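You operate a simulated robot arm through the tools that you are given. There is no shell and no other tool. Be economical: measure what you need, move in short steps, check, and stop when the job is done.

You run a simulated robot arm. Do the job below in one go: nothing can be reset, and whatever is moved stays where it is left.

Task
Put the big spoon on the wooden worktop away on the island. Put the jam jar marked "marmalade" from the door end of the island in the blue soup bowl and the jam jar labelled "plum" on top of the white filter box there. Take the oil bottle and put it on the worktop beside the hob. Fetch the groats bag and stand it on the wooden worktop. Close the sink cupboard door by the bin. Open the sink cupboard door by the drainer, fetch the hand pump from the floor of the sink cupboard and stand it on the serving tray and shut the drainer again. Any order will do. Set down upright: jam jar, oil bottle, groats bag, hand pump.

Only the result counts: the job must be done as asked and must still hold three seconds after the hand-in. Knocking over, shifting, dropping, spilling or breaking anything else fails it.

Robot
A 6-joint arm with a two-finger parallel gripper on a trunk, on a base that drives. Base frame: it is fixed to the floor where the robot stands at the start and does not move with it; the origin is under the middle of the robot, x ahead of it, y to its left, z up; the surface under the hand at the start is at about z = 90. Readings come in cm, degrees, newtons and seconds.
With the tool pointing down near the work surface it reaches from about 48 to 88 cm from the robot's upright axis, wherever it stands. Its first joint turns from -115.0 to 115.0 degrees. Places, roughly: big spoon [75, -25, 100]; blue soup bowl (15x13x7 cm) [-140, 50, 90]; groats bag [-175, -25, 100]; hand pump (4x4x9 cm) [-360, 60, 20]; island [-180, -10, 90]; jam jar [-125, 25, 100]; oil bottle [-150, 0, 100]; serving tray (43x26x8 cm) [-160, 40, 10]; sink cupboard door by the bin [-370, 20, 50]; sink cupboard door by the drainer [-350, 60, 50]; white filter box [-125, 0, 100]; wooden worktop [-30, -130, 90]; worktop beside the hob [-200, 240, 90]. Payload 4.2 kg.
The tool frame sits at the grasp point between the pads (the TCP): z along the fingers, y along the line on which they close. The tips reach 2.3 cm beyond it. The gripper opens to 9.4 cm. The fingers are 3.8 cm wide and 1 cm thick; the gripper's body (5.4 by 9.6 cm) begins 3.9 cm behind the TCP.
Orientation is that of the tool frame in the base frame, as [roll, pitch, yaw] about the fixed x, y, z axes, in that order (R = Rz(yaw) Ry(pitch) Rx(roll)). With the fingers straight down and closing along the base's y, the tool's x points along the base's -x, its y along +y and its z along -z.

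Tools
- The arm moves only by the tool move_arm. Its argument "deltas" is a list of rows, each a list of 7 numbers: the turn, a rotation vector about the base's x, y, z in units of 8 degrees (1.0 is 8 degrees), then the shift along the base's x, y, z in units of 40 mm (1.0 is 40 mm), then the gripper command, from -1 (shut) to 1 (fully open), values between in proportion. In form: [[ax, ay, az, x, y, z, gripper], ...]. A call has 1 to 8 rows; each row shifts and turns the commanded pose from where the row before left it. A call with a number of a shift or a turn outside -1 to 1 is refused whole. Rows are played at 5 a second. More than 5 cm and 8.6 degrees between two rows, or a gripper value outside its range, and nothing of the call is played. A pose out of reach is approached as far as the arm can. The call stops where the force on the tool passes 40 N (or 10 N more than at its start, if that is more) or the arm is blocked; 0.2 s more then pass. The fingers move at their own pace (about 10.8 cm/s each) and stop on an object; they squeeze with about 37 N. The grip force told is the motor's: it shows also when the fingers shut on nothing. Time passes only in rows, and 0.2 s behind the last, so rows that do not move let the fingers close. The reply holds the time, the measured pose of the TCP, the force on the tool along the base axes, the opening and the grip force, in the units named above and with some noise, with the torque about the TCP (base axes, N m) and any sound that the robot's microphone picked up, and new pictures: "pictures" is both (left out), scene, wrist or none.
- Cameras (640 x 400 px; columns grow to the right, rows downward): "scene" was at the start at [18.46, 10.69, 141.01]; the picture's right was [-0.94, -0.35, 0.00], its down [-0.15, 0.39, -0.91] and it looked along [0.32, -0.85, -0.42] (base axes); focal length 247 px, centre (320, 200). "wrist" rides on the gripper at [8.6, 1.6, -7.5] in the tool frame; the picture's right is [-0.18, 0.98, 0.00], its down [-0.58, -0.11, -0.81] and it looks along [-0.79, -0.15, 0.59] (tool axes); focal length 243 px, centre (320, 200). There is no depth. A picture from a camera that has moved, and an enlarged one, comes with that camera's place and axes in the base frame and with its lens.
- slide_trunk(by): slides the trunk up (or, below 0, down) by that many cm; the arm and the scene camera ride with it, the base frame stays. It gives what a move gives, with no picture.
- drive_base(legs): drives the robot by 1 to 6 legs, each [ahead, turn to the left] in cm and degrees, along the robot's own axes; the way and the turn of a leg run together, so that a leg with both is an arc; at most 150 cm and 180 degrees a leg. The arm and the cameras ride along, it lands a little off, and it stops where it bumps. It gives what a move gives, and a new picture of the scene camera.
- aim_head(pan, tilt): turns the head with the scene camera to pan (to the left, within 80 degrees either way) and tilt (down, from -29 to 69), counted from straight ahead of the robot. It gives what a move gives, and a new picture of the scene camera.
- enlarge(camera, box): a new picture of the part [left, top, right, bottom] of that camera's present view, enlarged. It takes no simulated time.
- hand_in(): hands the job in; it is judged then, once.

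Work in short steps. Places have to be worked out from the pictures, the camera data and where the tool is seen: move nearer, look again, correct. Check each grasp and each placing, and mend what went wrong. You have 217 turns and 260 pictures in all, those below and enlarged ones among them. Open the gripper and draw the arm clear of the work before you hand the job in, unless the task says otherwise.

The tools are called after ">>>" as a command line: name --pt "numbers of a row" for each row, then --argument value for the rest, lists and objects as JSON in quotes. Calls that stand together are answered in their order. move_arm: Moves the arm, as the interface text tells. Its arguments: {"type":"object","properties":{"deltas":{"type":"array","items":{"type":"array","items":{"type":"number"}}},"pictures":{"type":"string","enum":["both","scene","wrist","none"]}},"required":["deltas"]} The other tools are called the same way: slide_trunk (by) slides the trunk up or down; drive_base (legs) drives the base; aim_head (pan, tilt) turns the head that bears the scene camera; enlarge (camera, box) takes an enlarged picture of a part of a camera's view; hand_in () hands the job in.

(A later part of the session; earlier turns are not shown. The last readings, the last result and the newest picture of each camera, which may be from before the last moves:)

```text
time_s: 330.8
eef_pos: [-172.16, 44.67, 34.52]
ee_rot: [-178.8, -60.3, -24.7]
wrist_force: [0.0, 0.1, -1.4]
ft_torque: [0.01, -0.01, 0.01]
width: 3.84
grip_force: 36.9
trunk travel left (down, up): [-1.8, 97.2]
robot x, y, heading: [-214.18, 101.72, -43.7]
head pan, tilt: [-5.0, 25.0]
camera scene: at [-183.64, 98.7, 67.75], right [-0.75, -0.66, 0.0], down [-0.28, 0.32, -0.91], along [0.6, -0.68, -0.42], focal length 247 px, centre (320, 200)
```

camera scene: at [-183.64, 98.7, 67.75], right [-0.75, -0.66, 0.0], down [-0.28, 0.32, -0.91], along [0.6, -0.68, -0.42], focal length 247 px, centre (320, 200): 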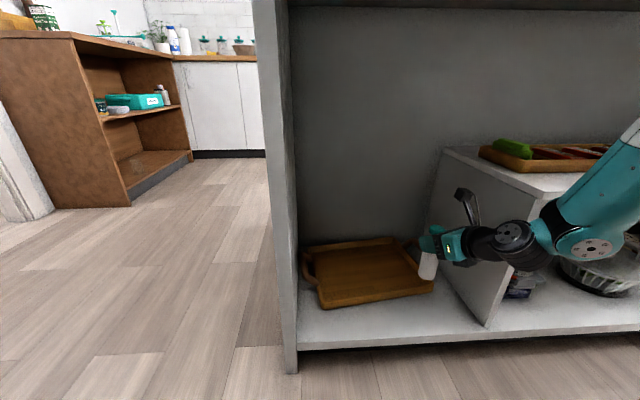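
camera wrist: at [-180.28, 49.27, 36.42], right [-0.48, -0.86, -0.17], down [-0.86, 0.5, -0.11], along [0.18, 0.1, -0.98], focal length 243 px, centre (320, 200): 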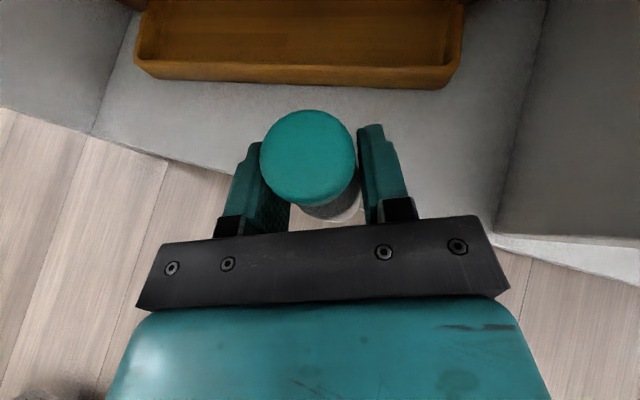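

Clear of the divider and above the rim. I'll advance over the tray.

>>> move_arm --pt "0 0 0 0.92 -0.1 0 -1" --pt "0 0 0 0.92 -0.1 0 -1" --pt "0 0 0 0.92 -0.1 0 -1" --pt "0 0 0 0.92 -0.1 0 -1" --pt "0 0 0 0.92 -0.1 0 -1"

```text
time_s: 332.0
eef_pos: [-153.87, 42.67, 34.53]
ee_rot: [-178.8, -60.4, -24.8]
wrist_force: [-0.2, 0.0, -1.6]
ft_torque: [0.02, 0.0, 0.0]
width: 3.85
grip_force: 37.3
trunk travel left (down, up): [-1.8, 97.2]
robot x, y, heading: [-214.13, 102.44, -43.7]
head pan, tilt: [-5.0, 25.0]
camera scene: at [-183.65, 98.7, 67.75], right [-0.75, -0.66, 0.0], down [-0.28, 0.32, -0.91], along [0.6, -0.68, -0.42], focal length 247 px, centre (320, 200)
camera wrist: at [-156.55, 41.86, 45.8], right [-0.48, -0.86, -0.17], down [-0.86, 0.5, -0.11], along [0.18, 0.1, -0.98], focal length 243 px, centre (320, 200)
```

scene: 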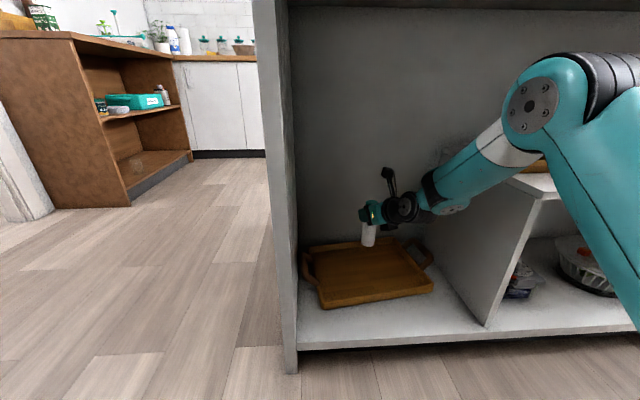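
wrist: 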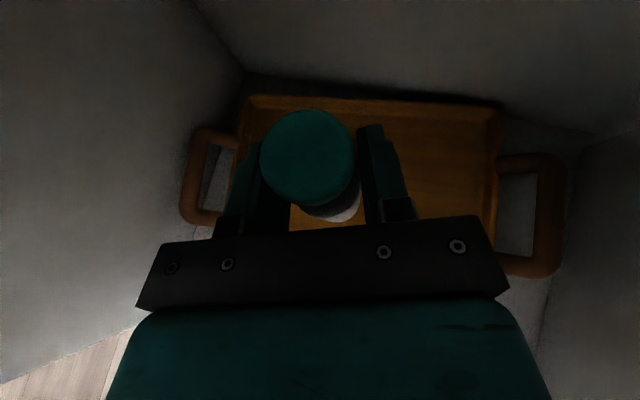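

The pump is over the tray. I'll go 3 cm deeper and lower.

>>> move_arm --pt "0 0 0 0.6 -0.6 0 -1" --pt "0 0 0 0 0 -0.8 -1" --pt "0 0 0 0 0 -0.8 -1" --pt "0 0 0 0 0 -0.8 -1" --pictures "scene"

>>> enlarge --camera "scene" --box '[290, 180, 480, 320]'

```text
time_s: 333.0
eef_pos: [-151.33, 40.18, 25.01]
ee_rot: [-178.9, -60.4, -24.6]
wrist_force: [-0.3, -0.5, -1.4]
ft_torque: [-0.02, 0.01, -0.01]
width: 3.85
grip_force: 37.0
trunk travel left (down, up): [-1.8, 97.2]
robot x, y, heading: [-214.02, 101.83, -43.6]
head pan, tilt: [-5.0, 25.0]
camera scene: at [-183.64, 98.7, 67.76], right [-0.75, -0.66, 0.0], down [-0.28, 0.32, -0.91], along [0.6, -0.68, -0.42], focal length 247 px, centre (320, 200)
```

scene: 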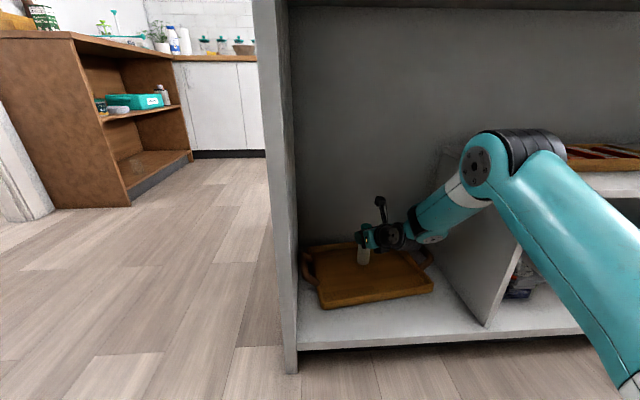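

```text
2.86 times, centred on (385, 250) of scene
camera zoom: at [-183.64, 98.7, 67.76], right [-0.75, -0.66, 0.0], down [-0.28, 0.32, -0.91], along [0.6, -0.68, -0.42], focal length 706 px, centre (134, 57)
```

zoom: 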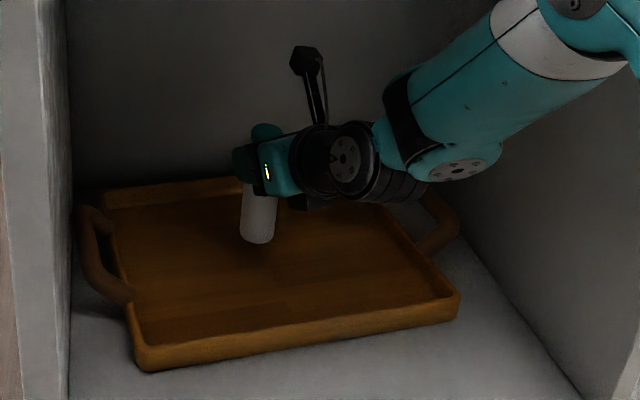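

>>> move_arm --pt "0 0 0 0 0 -0.6 -1" --pt "0 0 0 0 0 -0.3 -1" --pt "0 0 0 0 0 -0.15 -1" --pt "0 0 0 0 0 -0.1 -1" --pictures "none"

>>> enlarge --camera "scene" --box '[290, 180, 480, 320]'

```text
time_s: 334.0
eef_pos: [-151.4, 40.21, 20.75]
ee_rot: [-179.2, -60.9, -24.5]
wrist_force: [-0.2, -5.2, 31.1]
ft_torque: [-0.4, 0.0, -0.02]
width: 3.91
grip_force: 36.5
trunk travel left (down, up): [-1.8, 97.2]
robot x, y, heading: [-213.96, 102.19, -43.6]
head pan, tilt: [-5.0, 25.0]
```

```text
2.86 times, centred on (385, 250) of scene
camera zoom: at [-183.69, 98.74, 67.79], right [-0.75, -0.66, 0.0], down [-0.28, 0.32, -0.91], along [0.6, -0.68, -0.42], focal length 706 px, centre (134, 57)
```

zoom: 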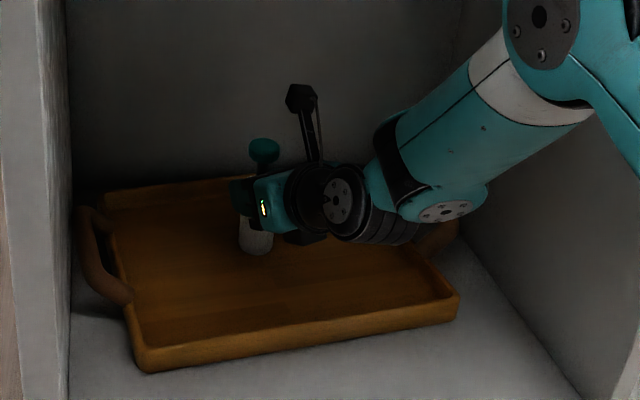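

Contact. I'll ease the load, open, and draw back straight along the fingers.

>>> move_arm --pt "0 0 0 0 0 0.06 -1" --pt "0 0 0 0 0 0 0" --pt "0 0 0 0 0 0 0.3" --pt "0 0 0 0 0 0 0.3" --pt "0 0 0 -0.4 0.18 0 0.3" --pt "0 0 0 -0.7 0.32 0 0.3"

>>> enlarge --camera "scene" --box '[290, 180, 480, 320]'

```text
time_s: 335.4
eef_pos: [-155.75, 42.44, 20.53]
ee_rot: [-178.8, -60.4, -24.7]
wrist_force: [0.1, 0.2, 0.5]
ft_torque: [-0.01, 0.01, -0.02]
width: 6.12
grip_force: 0.0
trunk travel left (down, up): [-1.8, 97.2]
robot x, y, heading: [-214.29, 102.44, -43.5]
head pan, tilt: [-5.0, 25.0]
camera scene: at [-183.64, 98.7, 67.75], right [-0.75, -0.66, 0.0], down [-0.28, 0.32, -0.91], along [0.6, -0.68, -0.42], focal length 247 px, centre (320, 200)
camera wrist: at [-158.46, 41.75, 31.74], right [-0.48, -0.86, -0.17], down [-0.86, 0.5, -0.11], along [0.18, 0.1, -0.98], focal length 243 px, centre (320, 200)
```

scene: 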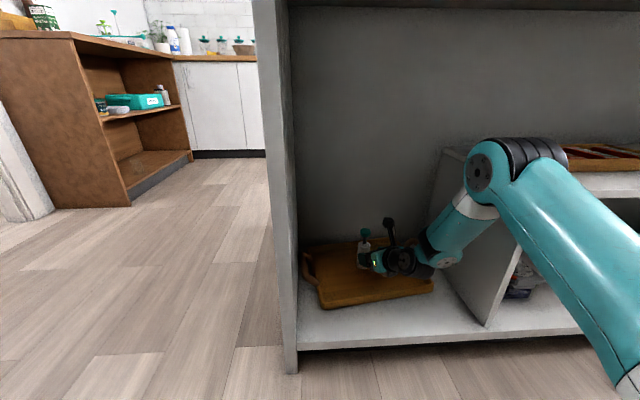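
wrist: 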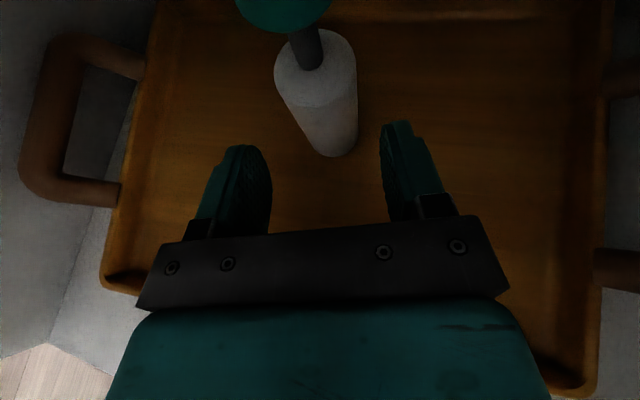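

```text
2.86 times, centred on (385, 250) of scene
camera zoom: at [-183.64, 98.7, 67.75], right [-0.75, -0.66, 0.0], down [-0.28, 0.32, -0.91], along [0.6, -0.68, -0.42], focal length 706 px, centre (134, 57)
```

zoom: 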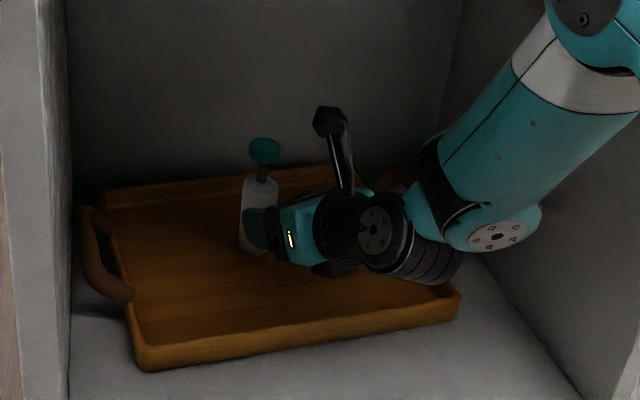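

The pump stands upright on the tray. Now to restore the tray: I'll back out, raise, and move the base 8 cm closer so I can hook the front rim from inside with a steeper, closed hand.

>>> move_arm --pt "0 0 0 -0.8 0.37 0 0.3" --pt "0 0 0 -0.8 0.37 0.3 0.3" --pt "0 0 0 -0.8 0.37 0.8 -0.5" --pt "0 0 0 -0.7 0.1 0.8 -1" --pt "0 0 0 -0.5 0 0.6 -1" --pictures "none"

>>> drive_base --legs '[[8, 0]]'

```text
time_s: 336.6
eef_pos: [-170.12, 47.3, 30.38]
ee_rot: [-179.0, -60.3, -24.5]
wrist_force: [0.7, 0.1, 0.0]
ft_torque: [-0.01, 0.02, 0.01]
width: 0.0
grip_force: 37.1
trunk travel left (down, up): [-1.8, 97.2]
robot x, y, heading: [-214.33, 102.32, -43.7]
head pan, tilt: [-5.0, 25.0]
```

```text
time_s: 337.7
eef_pos: [-164.39, 41.66, 30.46]
ee_rot: [-178.9, -60.3, -24.7]
wrist_force: [-0.1, 0.4, -0.5]
ft_torque: [0.03, 0.01, -0.02]
width: 0.02
grip_force: 36.8
trunk travel left (down, up): [-1.8, 97.2]
robot x, y, heading: [-207.94, 97.14, -43.6]
head pan, tilt: [-5.0, 25.0]
camera scene: at [-177.87, 93.18, 67.75], right [-0.75, -0.66, 0.0], down [-0.28, 0.32, -0.91], along [0.6, -0.68, -0.42], focal length 247 px, centre (320, 200)
```

scene: 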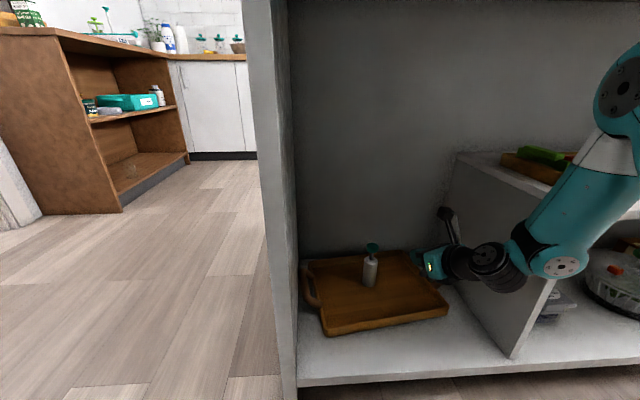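

The pump stands well. I'll steepen the hand by 40° while easing it down inside the tray's right-front area.

>>> move_arm --pt "0.418 0.908 0 0.1 -0.4 -0.5 -1" --pt "0.418 0.908 0 0.1 -0.45 -0.6 -1" --pt "0.418 0.908 0 0.2 -0.45 -0.7 -1" --pictures "scene"

```text
time_s: 338.5
eef_pos: [-162.47, 36.51, 23.33]
ee_rot: [-178.9, -36.3, -24.7]
wrist_force: [0.7, 1.4, -0.7]
ft_torque: [-0.01, 0.0, -0.01]
width: 0.0
grip_force: 37.5
trunk travel left (down, up): [-1.8, 97.2]
robot x, y, heading: [-208.33, 96.87, -43.5]
head pan, tilt: [-5.0, 25.0]
camera scene: at [-177.88, 93.18, 67.76], right [-0.75, -0.66, 0.0], down [-0.28, 0.32, -0.91], along [0.6, -0.68, -0.42], focal length 247 px, centre (320, 200)
```

scene: 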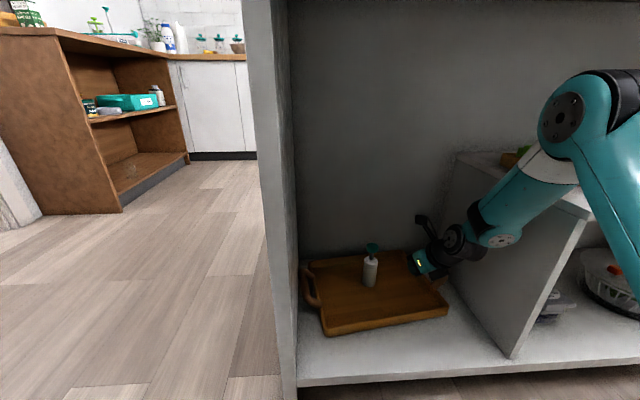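

>>> move_arm --pt "0.418 0.908 0 0.3 -0.3 -0.6 -1" --pt "0 0 0 0.25 -0.25 -0.7 -1" --pt "0 0 0 0 0 -0.7 -1" --pt "0 0 0 0 0 -0.35 -1" --pictures "both"

>>> enlarge --camera "scene" --box '[290, 200, 500, 350]'

```text
time_s: 339.4
eef_pos: [-160.12, 34.14, 15.65]
ee_rot: [-178.9, -29.1, -24.7]
wrist_force: [-10.6, 9.1, 31.1]
ft_torque: [0.33, 0.46, -0.05]
width: 0.02
grip_force: 37.1
trunk travel left (down, up): [-1.8, 97.2]
robot x, y, heading: [-208.2, 97.03, -43.7]
head pan, tilt: [-5.0, 25.0]
stopped in row 4: the force on the tool passed its limit at 108 N (the readings are from after the stop); the commanded pose is now the measured one
camera scene: at [-177.94, 93.22, 67.82], right [-0.75, -0.66, 0.0], down [-0.28, 0.32, -0.91], along [0.6, -0.68, -0.42], focal length 247 px, centre (320, 200)
camera wrist: at [-157.33, 30.86, 26.42], right [-0.55, -0.83, -0.11], down [-0.78, 0.46, 0.42], along [-0.3, 0.31, -0.9], focal length 243 px, centre (320, 200)
```

scene: 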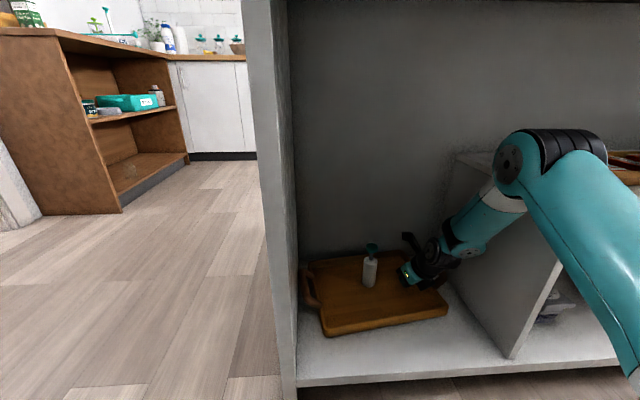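
wrist: 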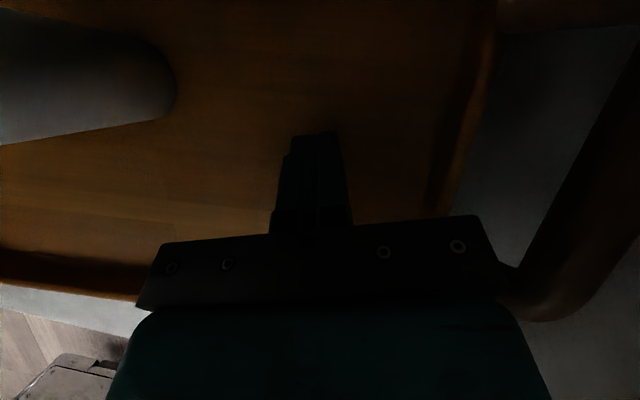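

```text
2.67 times, centred on (395, 275) of scene
camera zoom: at [-177.94, 93.22, 67.82], right [-0.75, -0.66, 0.0], down [-0.28, 0.32, -0.91], along [0.6, -0.68, -0.42], focal length 659 px, centre (120, 0)
```

zoom: 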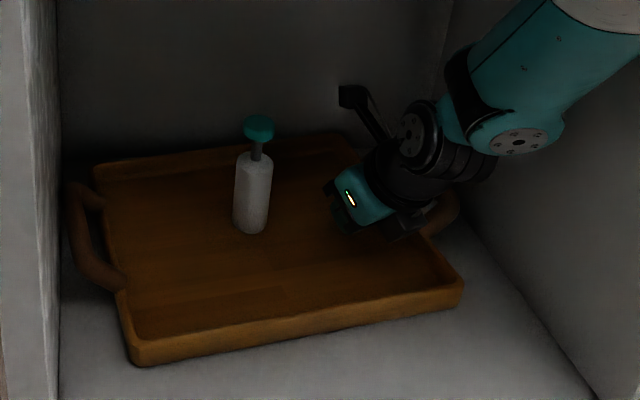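

The fingertips touched the tray floor (z≈12.5). I'll ease up slightly and pull toward me slowly until the rim is engaged.

>>> move_arm --pt "0 0 0 0 0 0.15 -1" --pt "0 0 0 -0.17 0.17 0 -1" --pt "0 0 0 -0.17 0.17 0 -1" --pt "0 0 0 -0.17 0.17 0 -1" --pt "0 0 0 -0.17 0.17 0 -1" --pictures "none"

>>> enlarge --camera "scene" --box '[290, 200, 500, 350]'

```text
time_s: 340.6
eef_pos: [-163.07, 36.93, 15.93]
ee_rot: [-178.9, -28.9, -24.7]
wrist_force: [-0.7, -0.5, -0.8]
ft_torque: [0.02, 0.02, -0.02]
width: 0.0
grip_force: 36.4
trunk travel left (down, up): [-1.8, 97.2]
robot x, y, heading: [-208.27, 96.72, -43.7]
head pan, tilt: [-5.0, 25.0]
```

```text
2.67 times, centred on (395, 275) of scene
camera zoom: at [-177.89, 93.17, 67.75], right [-0.75, -0.66, 0.0], down [-0.28, 0.32, -0.91], along [0.6, -0.68, -0.42], focal length 659 px, centre (120, 0)
```

zoom: 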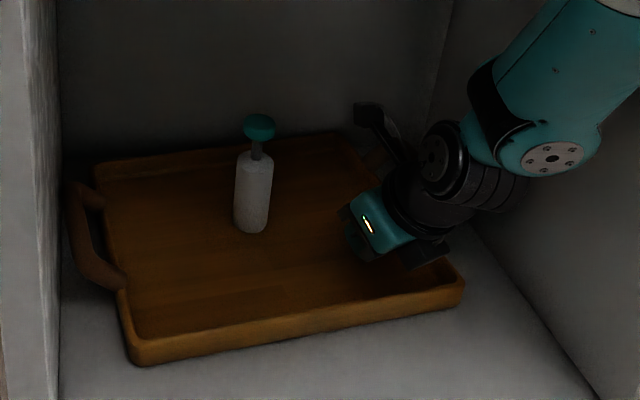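

>>> move_arm --pt "0 0 0 -0.17 0.17 0 -1" --pt "0 0 0 -0.17 0.17 0 -1" --pt "0 0 0 -0.17 0.17 0 -1" --pt "0 0 0 -0.17 0.17 0 -1" --pt "0 0 0 -0.17 0.17 0 -1" --pt "0 0 0 -0.17 0.17 0 -1" --pictures "none"

>>> enlarge --camera "scene" --box '[290, 200, 500, 350]'

```text
time_s: 342.0
eef_pos: [-166.92, 40.77, 16.01]
ee_rot: [-178.9, -29.0, -24.8]
wrist_force: [3.3, -0.9, 4.9]
ft_torque: [0.1, 0.05, -0.04]
width: 0.02
grip_force: 36.4
trunk travel left (down, up): [-1.8, 97.2]
robot x, y, heading: [-208.25, 96.51, -43.8]
head pan, tilt: [-5.0, 25.0]
```

```text
2.67 times, centred on (395, 275) of scene
camera zoom: at [-177.89, 93.18, 67.76], right [-0.75, -0.66, 0.0], down [-0.28, 0.32, -0.91], along [0.6, -0.68, -0.42], focal length 659 px, centre (120, 0)
```

zoom: 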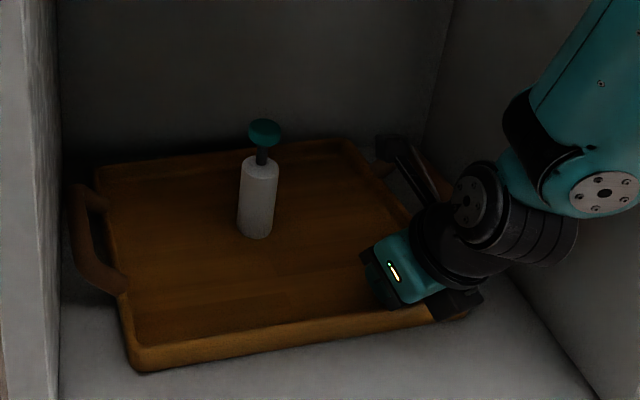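

The rim is engaged and the tray is coming along gently, pump steady. I'll continue slowly.

>>> move_arm --pt "0 0 0 -0.15 0.15 0 -1" --pt "0 0 0 -0.15 0.15 0 -1" --pt "0 0 0 -0.15 0.15 0 -1" --pt "0 0 0 -0.15 0.15 0 -1" --pt "0 0 0 -0.15 0.15 0 -1" --pictures "none"

>>> enlarge --camera "scene" --box '[290, 200, 500, 350]'

```text
time_s: 343.2
eef_pos: [-170.12, 44.03, 15.87]
ee_rot: [-178.8, -28.8, -24.6]
wrist_force: [2.7, -2.6, 2.4]
ft_torque: [0.07, 0.03, 0.0]
width: 0.0
grip_force: 36.9
trunk travel left (down, up): [-1.8, 97.2]
robot x, y, heading: [-208.61, 96.64, -43.7]
head pan, tilt: [-5.0, 25.0]
```

```text
2.67 times, centred on (395, 275) of scene
camera zoom: at [-177.89, 93.17, 67.75], right [-0.75, -0.66, 0.0], down [-0.28, 0.32, -0.91], along [0.6, -0.68, -0.42], focal length 659 px, centre (120, 0)
```

zoom: 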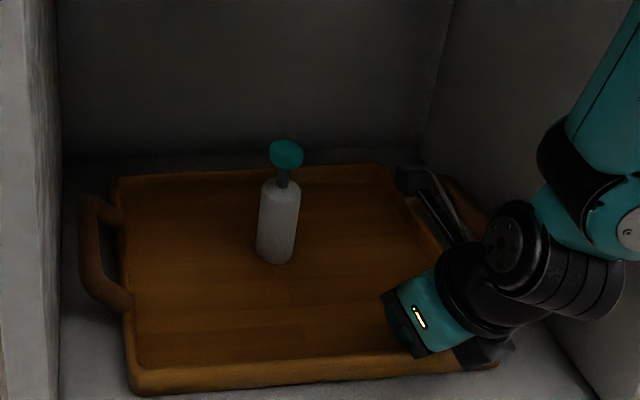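

The tray is back to within about 1 cm of where it stood. One more small pull, then I'll disengage and lift out.

>>> move_arm --pt "0 0 0 -0.15 0.15 0 -1" --pt "0 0 0 0 0 0 -1" --pt "0 0 0 0.2 -0.2 0 -1" --pt "0 0 0 0.1 -0.1 0.3 -1" --pt "0 0 0 0 0 0.8 -1" --pt "0 0 0 0 0 0.8 -1" --pictures "scene"

>>> enlarge --camera "scene" --box '[290, 200, 500, 360]'

```text
time_s: 344.6
eef_pos: [-169.35, 43.32, 23.65]
ee_rot: [-178.9, -28.8, -24.7]
wrist_force: [0.2, 0.4, 0.0]
ft_torque: [0.01, 0.02, 0.03]
width: 0.01
grip_force: 37.2
trunk travel left (down, up): [-1.8, 97.2]
robot x, y, heading: [-208.41, 96.76, -43.6]
head pan, tilt: [-5.0, 25.0]
camera scene: at [-177.89, 93.17, 67.74], right [-0.75, -0.66, 0.0], down [-0.28, 0.32, -0.91], along [0.6, -0.68, -0.42], focal length 247 px, centre (320, 200)
```

scene: 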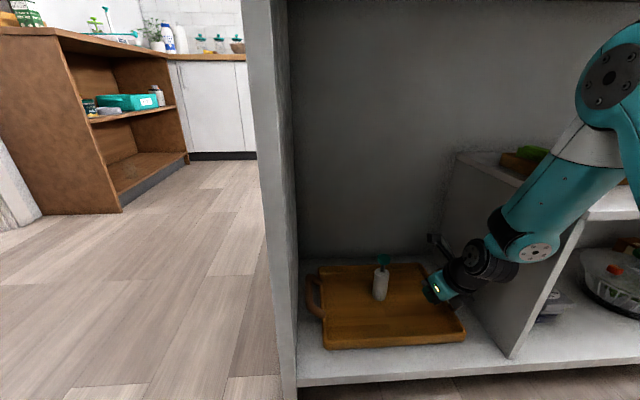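

```text
2.50 times, centred on (395, 280) of scene
camera zoom: at [-177.89, 93.17, 67.74], right [-0.75, -0.66, 0.0], down [-0.28, 0.32, -0.91], along [0.6, -0.68, -0.42], focal length 618 px, centre (132, 0)
```

zoom: 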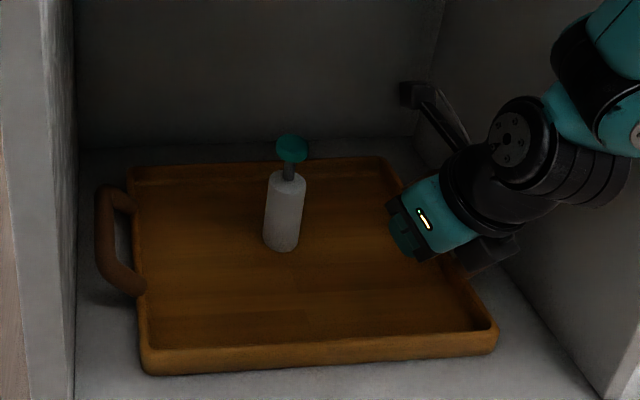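

The tray is in place and the pump upright. I'll draw the arm out of the bay and back the base up.

>>> move_arm --pt "0 0 0 -0.8 0.4 0.3 -1" --pt "0 0 0 -0.8 0.4 0.2 -1" --pt "0 0 0 -0.8 0.4 0 -1" --pictures "none"

>>> drive_base --legs '[[-15, 0]]'

```text
time_s: 345.4
eef_pos: [-178.51, 47.3, 25.56]
ee_rot: [-178.9, -28.8, -24.7]
wrist_force: [0.4, 0.2, -0.1]
ft_torque: [0.0, -0.01, 0.02]
width: 0.0
grip_force: 37.1
out of reach, approached as far as the arm can: row 3
trunk travel left (down, up): [-1.8, 97.2]
robot x, y, heading: [-208.42, 96.61, -44.0]
head pan, tilt: [-5.0, 25.0]
```

```text
time_s: 346.7
eef_pos: [-188.87, 56.99, 25.48]
ee_rot: [-178.9, -28.8, -24.7]
wrist_force: [0.4, 0.3, -0.1]
ft_torque: [-0.03, 0.03, 0.0]
width: 0.01
grip_force: 37.3
trunk travel left (down, up): [-1.8, 97.2]
robot x, y, heading: [-218.62, 106.66, -43.5]
head pan, tilt: [-5.0, 25.0]
camera scene: at [-188.26, 103.09, 67.75], right [-0.75, -0.66, 0.0], down [-0.28, 0.32, -0.91], along [0.6, -0.68, -0.42], focal length 247 px, centre (320, 200)
```

scene: 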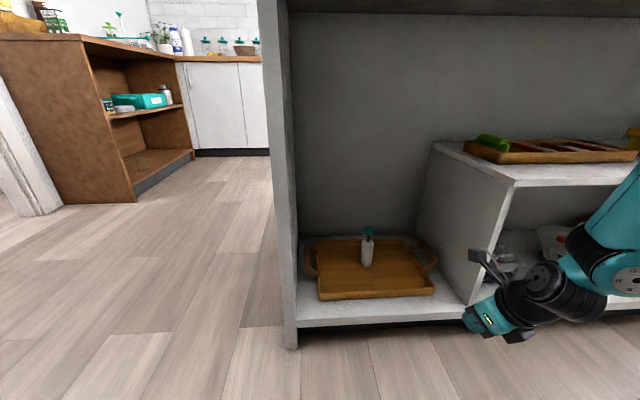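

The tray and pump look exactly right. I'll back a further 4 cm and raise the arm.

>>> drive_base --legs '[[-4, 0]]'

>>> slide_trunk --by 40

>>> slide_trunk --by 35

```text
time_s: 347.6
eef_pos: [-191.85, 59.85, 25.62]
ee_rot: [-178.9, -28.7, -24.8]
wrist_force: [-0.2, -0.1, -0.8]
ft_torque: [0.02, 0.0, 0.04]
width: 0.02
grip_force: 36.9
trunk travel left (down, up): [-1.8, 97.2]
robot x, y, heading: [-221.75, 109.53, -44.1]
head pan, tilt: [-5.0, 25.0]
camera scene: at [-191.13, 105.84, 67.75], right [-0.75, -0.66, 0.0], down [-0.28, 0.32, -0.91], along [0.6, -0.68, -0.42], focal length 247 px, centre (320, 200)
```

scene: 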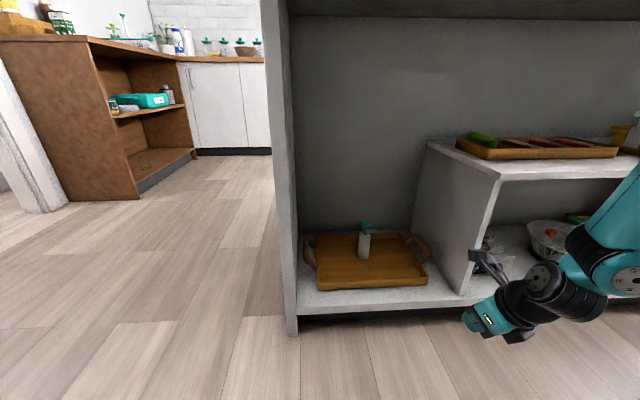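

```text
time_s: 351.4
eef_pos: [-191.73, 59.77, 65.52]
ee_rot: [-178.7, -28.8, -24.6]
wrist_force: [-0.4, -0.4, 0.3]
ft_torque: [0.0, 0.0, 0.01]
width: 0.0
grip_force: 36.8
trunk travel left (down, up): [-41.8, 57.2]
robot x, y, heading: [-221.65, 109.07, -43.7]
head pan, tilt: [-5.0, 25.0]
```

```text
time_s: 354.9
eef_pos: [-191.75, 59.77, 100.53]
ee_rot: [-179.0, -28.9, -24.7]
wrist_force: [-0.5, 0.2, 0.3]
ft_torque: [-0.04, -0.01, -0.01]
width: 0.0
grip_force: 36.9
trunk travel left (down, up): [-76.8, 22.2]
robot x, y, heading: [-221.7, 109.64, -43.9]
head pan, tilt: [-5.0, 25.0]
```

Now to close the drainer door. First I'll straighten the hand to vertical and turn it ~168°, so the camera will be on the side away from that door.

>>> move_arm --pt "0.378 0.822 0 0 0 0.5 -1" --pt "0.378 0.822 0 0 0 0.5 -1" --pt "0.378 0.822 0 0 0 0.3 -1" --pt "0.378 0.822 0 0 0 0 -1" --pt "0 0 1 0 0 0 -1" --pt "0 0 1 0 0 0 -1" --pt "0 0 1 0 0 0 -1" --pt "0 0 1 0 0 0 -1" --pictures "none"

>>> move_arm --pt "0 0 1 0 0 0 -1" --pt "0 0 1 0 0 0 -1" --pt "0 0 1 0 0 0 -1" --pt "0 0 1 0 0 0 -1" --pt "0 0 1 0 0 0 -1" --pt "0 0 1 0 0 0 -1" --pt "0 0 1 0 0 0 -1" --pt "0 0 1 0 0 0 -1" --pictures "none"

>>> move_arm --pt "0 0 1 0 0 0 -1" --pt "0 0 1 0 0 0 -1" --pt "0 0 1 0 0 0 -1" --pt "0 0 1 0 0 0 -1" --pt "0 0 1 0 0 0 -1" --pt "0 0 1 0 0 0 -1" --pt "0 0 1 0 0 0 -1" --pt "0 0 1 0 0 0 -1" --pictures "scene"

```text
time_s: 356.7
eef_pos: [-191.81, 59.79, 105.76]
ee_rot: [-178.8, 0.1, 7.5]
wrist_force: [0.6, 0.4, 0.2]
ft_torque: [-0.05, 0.0, 0.01]
width: 0.0
grip_force: 36.7
trunk travel left (down, up): [-76.8, 22.2]
robot x, y, heading: [-221.46, 109.31, -44.0]
head pan, tilt: [-5.0, 25.0]
```

```text
time_s: 358.5
eef_pos: [-191.78, 59.81, 105.67]
ee_rot: [-178.9, 0.0, 71.4]
wrist_force: [0.3, 0.1, -0.1]
ft_torque: [0.02, -0.02, -0.02]
width: 0.01
grip_force: 37.2
trunk travel left (down, up): [-76.8, 22.2]
robot x, y, heading: [-221.87, 109.46, -43.8]
head pan, tilt: [-5.0, 25.0]
```

```text
time_s: 360.3
eef_pos: [-191.78, 59.86, 105.68]
ee_rot: [-179.0, 0.1, 135.4]
wrist_force: [0.7, 0.2, 0.2]
ft_torque: [0.0, 0.0, 0.01]
width: 0.0
grip_force: 36.8
trunk travel left (down, up): [-76.8, 22.2]
robot x, y, heading: [-221.19, 109.45, -44.0]
head pan, tilt: [-5.0, 25.0]
camera scene: at [-191.13, 105.84, 142.75], right [-0.75, -0.66, 0.0], down [-0.28, 0.32, -0.91], along [0.6, -0.68, -0.42], focal length 247 px, centre (320, 200)
```

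scene: 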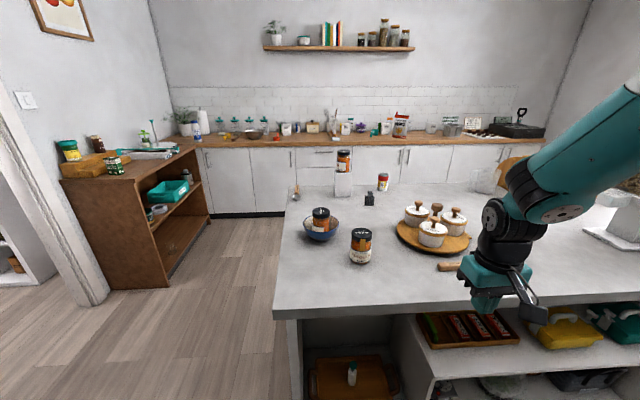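

Everything on the island looks undisturbed. I'll drive back to the sink's right side to push the drainer door shut.

>>> drive_base --legs '[[10, 0], [0, -86], [70, 0], [0, -40]]'

>>> aim_head --pan 0 --tilt 45

```text
time_s: 370.3
eef_pos: [-316.68, 55.72, 105.76]
ee_rot: [-178.8, 0.1, 8.9]
wrist_force: [-0.4, -0.2, -0.5]
ft_torque: [0.02, 0.01, 0.0]
width: 0.02
grip_force: 37.6
trunk travel left (down, up): [-76.8, 22.2]
robot x, y, heading: [-259.02, 49.94, -170.5]
head pan, tilt: [-5.0, 25.0]
camera scene: at [-279.93, 27.64, 142.75], right [-0.08, 1.0, 0.0], down [0.42, 0.03, -0.91], along [-0.9, -0.07, -0.42], focal length 247 px, centre (320, 200)
```

scene: 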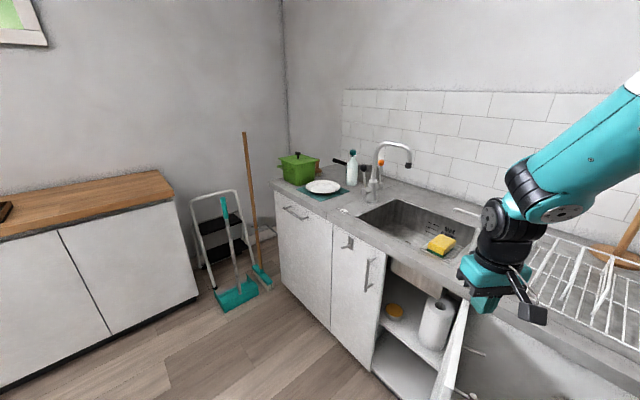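

```text
time_s: 371.2
eef_pos: [-316.64, 55.66, 105.64]
ee_rot: [-178.9, 0.2, 8.9]
wrist_force: [0.3, 0.1, 0.3]
ft_torque: [0.0, -0.01, 0.04]
width: 0.0
grip_force: 37.0
trunk travel left (down, up): [-76.8, 22.2]
robot x, y, heading: [-258.74, 50.36, -170.3]
head pan, tilt: [0.0, 45.0]
camera scene: at [-278.77, 27.03, 139.7], right [-0.17, 0.99, 0.0], down [0.7, 0.12, -0.71], along [-0.7, -0.12, -0.71], focal length 247 px, centre (320, 200)
```

scene: 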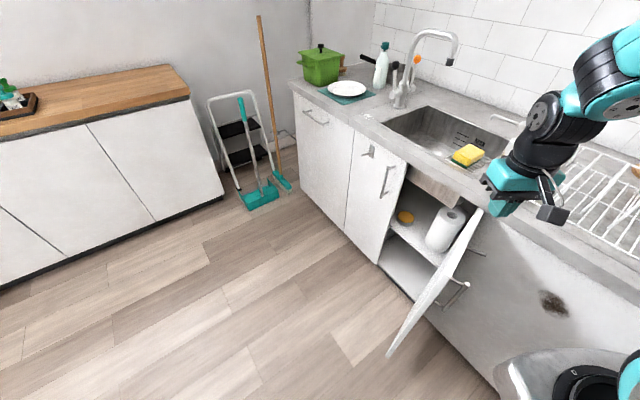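

The door stands about 104° open, with its free edge at about [-311.6,52.6]. I'll back up 10 cm for reach, then move the hand to its outer side and lower.

>>> drive_base --legs '[[-10, 0]]'

>>> move_arm --pt "0 0 0 -0.1 0.7 0 -1" --pt "0 0 0 -0.1 0.7 0 -1" --pt "0 0 0 0 0 -1 -1" --pt "0 0 0 0 0 -0.5 -1" --pictures "scene"

```text
time_s: 372.3
eef_pos: [-306.66, 57.29, 105.79]
ee_rot: [-179.0, 0.1, 9.0]
wrist_force: [-0.1, 0.2, -0.1]
ft_torque: [-0.01, 0.0, 0.0]
width: 0.03
grip_force: 36.8
trunk travel left (down, up): [-76.8, 22.2]
robot x, y, heading: [-249.2, 52.4, -170.2]
head pan, tilt: [0.0, 45.0]
camera scene: at [-268.68, 28.73, 139.69], right [-0.17, 0.99, 0.0], down [0.7, 0.12, -0.71], along [-0.7, -0.12, -0.71], focal length 247 px, centre (320, 200)
```

scene: 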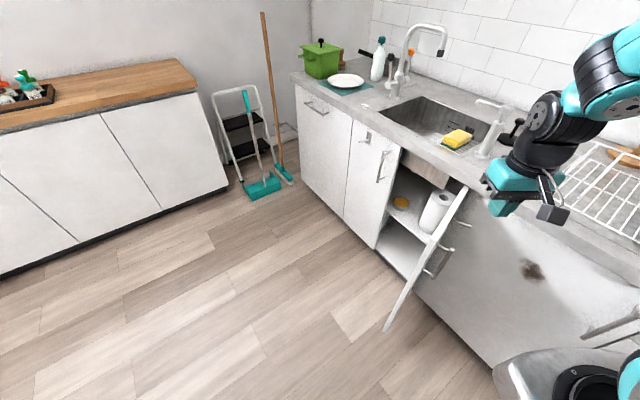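

```text
time_s: 373.3
eef_pos: [-307.53, 63.07, 99.72]
ee_rot: [-178.9, 0.2, 9.0]
wrist_force: [0.6, -0.1, 0.7]
ft_torque: [-0.01, -0.02, -0.02]
width: 0.03
grip_force: 37.2
trunk travel left (down, up): [-76.8, 22.2]
robot x, y, heading: [-248.9, 52.48, -170.1]
head pan, tilt: [0.0, 45.0]
camera scene: at [-268.65, 28.73, 139.7], right [-0.17, 0.99, 0.0], down [0.7, 0.12, -0.71], along [-0.7, -0.12, -0.71], focal length 247 px, centre (320, 200)
```

scene: 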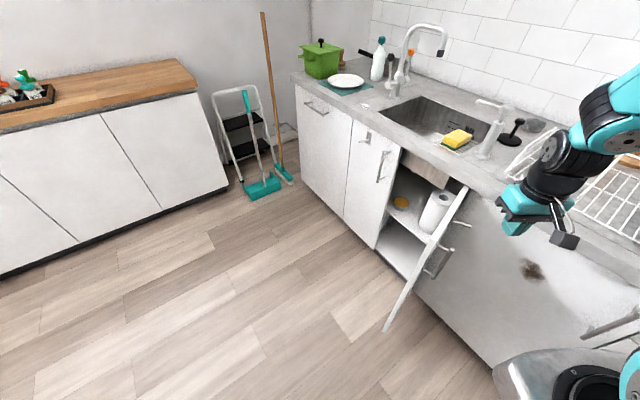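

>>> slide_trunk --by -15

>>> move_arm --pt "0 0 0 0 0 -1 -1" --pt "0 0 0 0 0 -1 -1" --pt "0 0 0 0 0 -1 -1" --pt "0 0 0 0 0 -0.7 -1" --pictures "scene"

```text
time_s: 375.1
eef_pos: [-307.74, 63.0, 84.74]
ee_rot: [-178.8, 0.1, 9.0]
wrist_force: [0.6, 0.6, -0.1]
ft_torque: [-0.02, 0.0, 0.02]
width: 0.02
grip_force: 37.0
trunk travel left (down, up): [-61.8, 37.2]
robot x, y, heading: [-249.36, 51.76, -170.2]
head pan, tilt: [0.0, 45.0]
```

```text
time_s: 376.1
eef_pos: [-307.56, 62.96, 70.11]
ee_rot: [-178.8, 0.1, 9.0]
wrist_force: [0.5, -0.4, 0.1]
ft_torque: [0.01, 0.02, 0.01]
width: 0.03
grip_force: 36.7
trunk travel left (down, up): [-61.8, 37.2]
robot x, y, heading: [-248.87, 51.93, -170.3]
head pan, tilt: [0.0, 45.0]
camera scene: at [-268.65, 28.73, 124.7], right [-0.17, 0.99, 0.0], down [0.7, 0.12, -0.71], along [-0.7, -0.12, -0.71], focal length 247 px, centre (320, 200)
```

scene: 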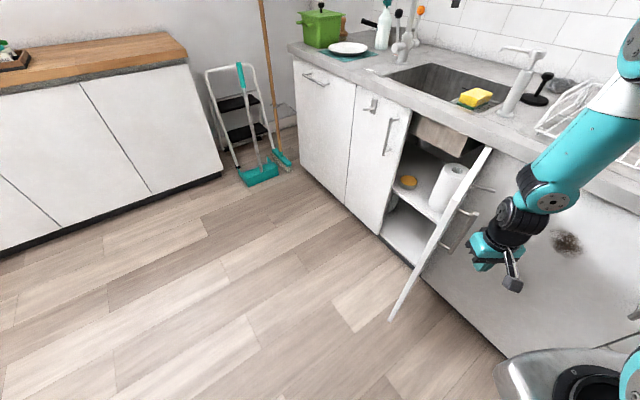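

The hand is beside the door's outer face. I'll start the closing sweep.

>>> move_arm --pt "0 0 0 -0.5 -0.85 0 -1" --pt "0 0 0 -0.53 -0.94 0 -1" --pt "0 0 0 -0.53 -0.94 0 -1" --pt "0 0 0 -0.53 -0.94 0 -1" --pt "0 0 0 -0.9 -0.6 0 -1" --pt "0 0 0 -0.95 -0.5 0 -1" --pictures "scene"

```text
time_s: 377.5
eef_pos: [-323.67, 44.1, 70.13]
ee_rot: [-179.0, 0.2, 9.0]
wrist_force: [0.6, 0.2, 0.3]
ft_torque: [0.01, -0.03, -0.01]
width: 0.0
grip_force: 37.6
trunk travel left (down, up): [-61.8, 37.2]
robot x, y, heading: [-249.0, 51.98, -169.9]
head pan, tilt: [0.0, 45.0]
camera scene: at [-268.66, 28.74, 124.7], right [-0.17, 0.99, 0.0], down [0.7, 0.12, -0.71], along [-0.7, -0.12, -0.71], focal length 247 px, centre (320, 200)
```

scene: 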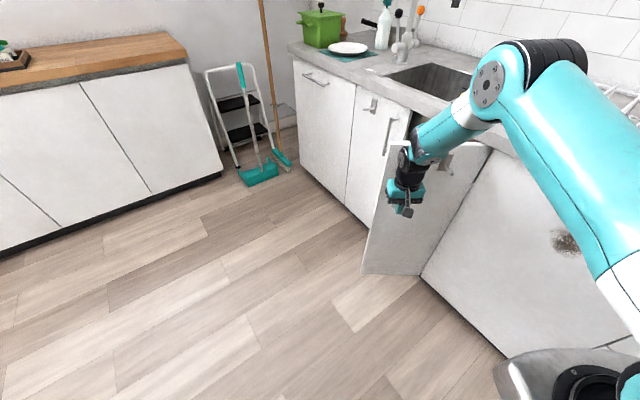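

The door swings with the hand. I'll continue.

>>> move_arm --pt "0 0 0 -0.95 -0.3 0 -1" --pt "0 0 0 -0.95 -0.1 0 -1" --pt "0 0 0 -0.95 0 0 -1" --pictures "none"

>>> drive_base --legs '[[8, 0]]'

```text
time_s: 378.3
eef_pos: [-334.8, 42.48, 69.93]
ee_rot: [-179.0, 0.1, 8.9]
wrist_force: [-0.6, -0.7, 1.5]
ft_torque: [0.02, 0.0, -0.02]
width: 0.0
grip_force: 37.2
trunk travel left (down, up): [-61.8, 37.2]
robot x, y, heading: [-249.3, 52.11, -170.3]
head pan, tilt: [0.0, 45.0]
```

```text
time_s: 379.3
eef_pos: [-342.8, 40.97, 70.03]
ee_rot: [-178.9, 0.1, 8.9]
wrist_force: [-1.2, 0.2, -0.4]
ft_torque: [0.04, 0.02, 0.02]
width: 0.01
grip_force: 36.3
trunk travel left (down, up): [-61.8, 37.2]
robot x, y, heading: [-257.02, 50.74, -170.0]
head pan, tilt: [0.0, 45.0]
camera scene: at [-276.56, 27.39, 124.69], right [-0.17, 0.99, 0.0], down [0.7, 0.12, -0.71], along [-0.7, -0.12, -0.71], focal length 247 px, centre (320, 200)
```

scene: 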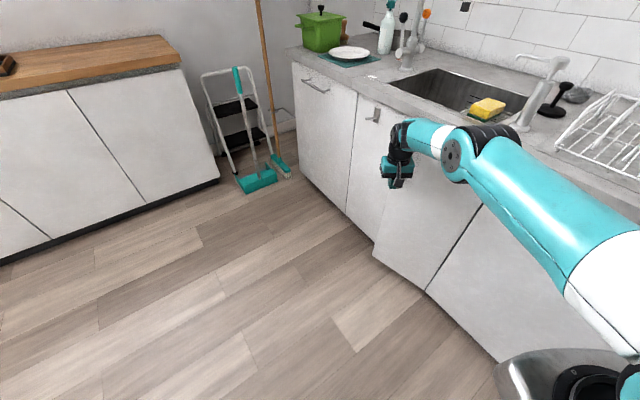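

Nearly shut. I'll press on toward the cabinet in small steps.

>>> move_arm --pt "0 0 0 -0.4 0.3 0 -1" --pt "0 0 0 -0.35 0.35 0 -1" --pt "0 0 0 -0.25 0.25 0 -1" --pt "0 0 0 -0.15 0.15 0 -1" --pictures "none"

>>> enlarge --camera "scene" --box '[320, 80, 520, 310]'

```text
time_s: 380.3
eef_pos: [-345.04, 45.8, 70.6]
ee_rot: [-178.9, 0.1, 8.7]
wrist_force: [0.9, 1.0, 0.2]
ft_torque: [0.01, 0.05, 0.02]
width: 0.0
grip_force: 37.4
out of reach, approached as far as the arm can: row 2, 3, 4
trunk travel left (down, up): [-61.8, 37.2]
robot x, y, heading: [-256.53, 50.79, -170.2]
head pan, tilt: [0.0, 45.0]
```

```text
1.74 times, centred on (420, 195) of scene
camera zoom: at [-276.57, 27.41, 124.69], right [-0.17, 0.99, 0.0], down [0.7, 0.12, -0.71], along [-0.7, -0.12, -0.71], focal length 430 px, centre (146, 209)
```

zoom: 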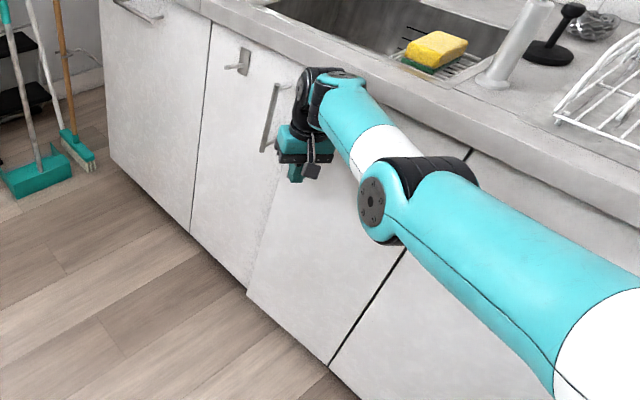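

I'm at the reach limit. I'll pull back slightly, drive 8 cm nearer and press again.

>>> move_arm --pt "0 0 0 0.6 -0.6 0 -1" --pt "0 0 0 0.6 -0.6 0 -1" --pictures "none"

>>> drive_base --legs '[[9, 0]]'

```text
time_s: 380.9
eef_pos: [-343.42, 39.79, 69.89]
ee_rot: [-178.9, 0.0, 8.9]
wrist_force: [0.4, 0.2, 0.1]
ft_torque: [-0.03, -0.02, 0.01]
width: 0.0
grip_force: 37.3
out of reach, approached as far as the arm can: row 1, 2
trunk travel left (down, up): [-61.8, 37.2]
robot x, y, heading: [-256.99, 50.83, -170.5]
head pan, tilt: [0.0, 45.0]
```

```text
time_s: 382.1
eef_pos: [-352.45, 38.7, 69.91]
ee_rot: [-178.9, 0.0, 8.9]
wrist_force: [0.6, 0.0, -0.1]
ft_torque: [0.01, -0.03, 0.05]
width: 0.0
grip_force: 36.5
trunk travel left (down, up): [-61.8, 37.2]
robot x, y, heading: [-265.98, 49.16, -170.3]
head pan, tilt: [0.0, 45.0]
camera scene: at [-285.61, 25.91, 124.69], right [-0.17, 0.99, 0.0], down [0.7, 0.12, -0.71], along [-0.7, -0.12, -0.71], focal length 247 px, centre (320, 200)
```

scene: 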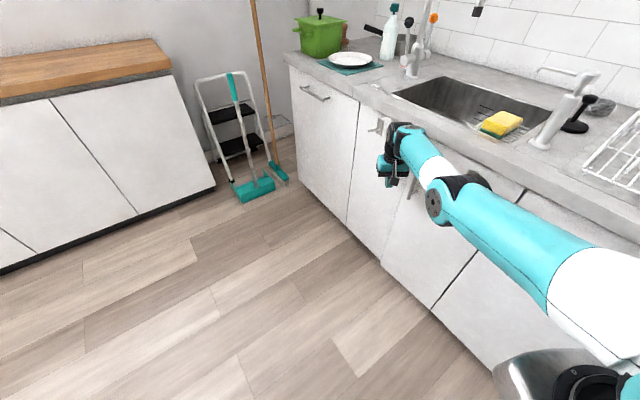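

>>> move_arm --pt "0 0 0 0.6 0.3 0 -1" --pt "0 0 0 0.4 0.5 0 -1" --pt "0 0 0 -0.15 0.15 0 -1" --pt "0 0 0 -0.15 0.15 0 -1" --pictures "none"

>>> enlarge --camera "scene" --box '[320, 80, 520, 310]'

```text
time_s: 382.5
eef_pos: [-355.69, 38.5, 74.63]
ee_rot: [-179.8, 9.6, 8.7]
wrist_force: [9.4, 0.6, 3.6]
ft_torque: [0.02, 0.55, -0.25]
width: 0.02
grip_force: 37.1
out of reach, approached as far as the arm can: row 1
trunk travel left (down, up): [-61.8, 37.2]
robot x, y, heading: [-265.84, 49.08, -170.7]
head pan, tilt: [0.0, 45.0]
stopped in row 2: the force on the tool passed its limit at 98 N (the readings are from after the stop); the commanded pose is now the measured one
```

```text
1.74 times, centred on (420, 195) of scene
camera zoom: at [-285.54, 25.92, 124.72], right [-0.17, 0.99, 0.0], down [0.7, 0.12, -0.71], along [-0.7, -0.12, -0.71], focal length 430 px, centre (146, 209)
```

zoom: 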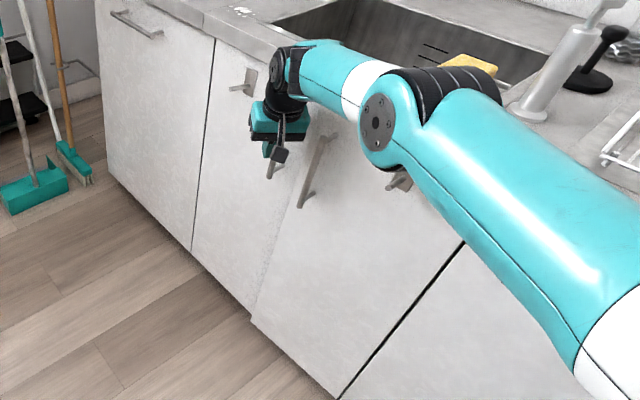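

The arm was overstretched and touched the bin handle. I'll pull back toward the base, straighten the hand, and look.

>>> move_arm --pt "0 0 0 0.7 -0.3 0 -1" --pt "0.09 -0.6 0 0.8 -0.3 -0.3 -1" --pt "0.09 -0.6 0 0.8 0 -0.3 -1" --pt "0 0 0 0.5 0 0 -1" --pictures "scene"

```text
time_s: 383.5
eef_pos: [-344.57, 36.1, 72.25]
ee_rot: [-179.8, -0.2, 8.7]
wrist_force: [0.5, 2.0, -1.0]
ft_torque: [0.0, 0.03, 0.01]
width: 0.02
grip_force: 37.1
trunk travel left (down, up): [-61.8, 37.2]
robot x, y, heading: [-266.01, 49.13, -170.4]
head pan, tilt: [0.0, 45.0]
camera scene: at [-285.62, 25.91, 124.69], right [-0.17, 0.99, 0.0], down [0.7, 0.12, -0.71], along [-0.7, -0.12, -0.71], focal length 247 px, centre (320, 200)
```

scene: 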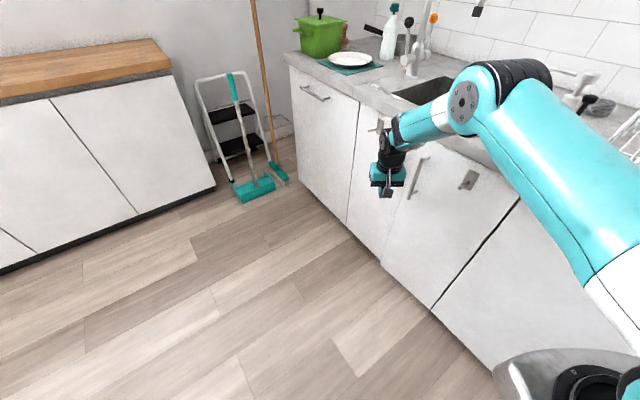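

Recovered. Now I'll place the hand in front of the drainer handle and press straight toward the cabinet.

>>> move_arm --pt "0 0 0 0.45 0.6 0 -1" --pt "0 0 0 0.45 0.6 -0.3 -1" --pt "0 0 0 -0.2 0.2 0 -1" --pt "0 0 0 -0.2 0.2 0 -1" --pt "0 0 0 -0.2 0.2 0 -1" --pt "0 0 0 -0.15 0.15 0 -1" --pictures "none"

>>> enlarge --camera "scene" --box '[320, 80, 520, 310]'

```text
time_s: 384.9
eef_pos: [-344.04, 43.9, 71.11]
ee_rot: [-179.8, -0.2, 8.7]
wrist_force: [-0.8, 0.1, 0.0]
ft_torque: [-0.01, 0.0, 0.02]
width: 0.02
grip_force: 36.8
trunk travel left (down, up): [-61.8, 37.2]
robot x, y, heading: [-265.61, 49.15, -170.2]
head pan, tilt: [0.0, 45.0]
```

```text
1.74 times, centred on (420, 195) of scene
camera zoom: at [-285.6, 25.91, 124.69], right [-0.17, 0.99, 0.0], down [0.7, 0.12, -0.71], along [-0.7, -0.12, -0.71], focal length 430 px, centre (146, 209)
```

zoom: 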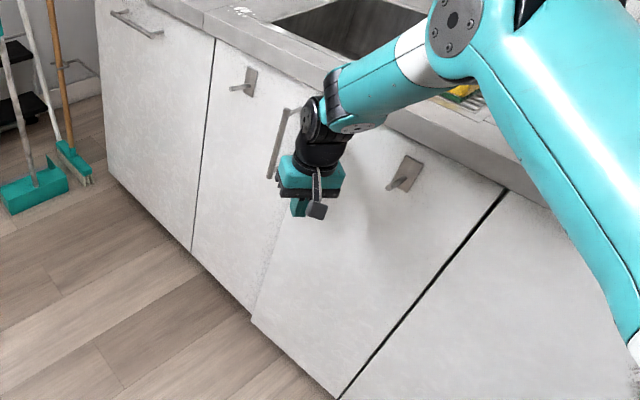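

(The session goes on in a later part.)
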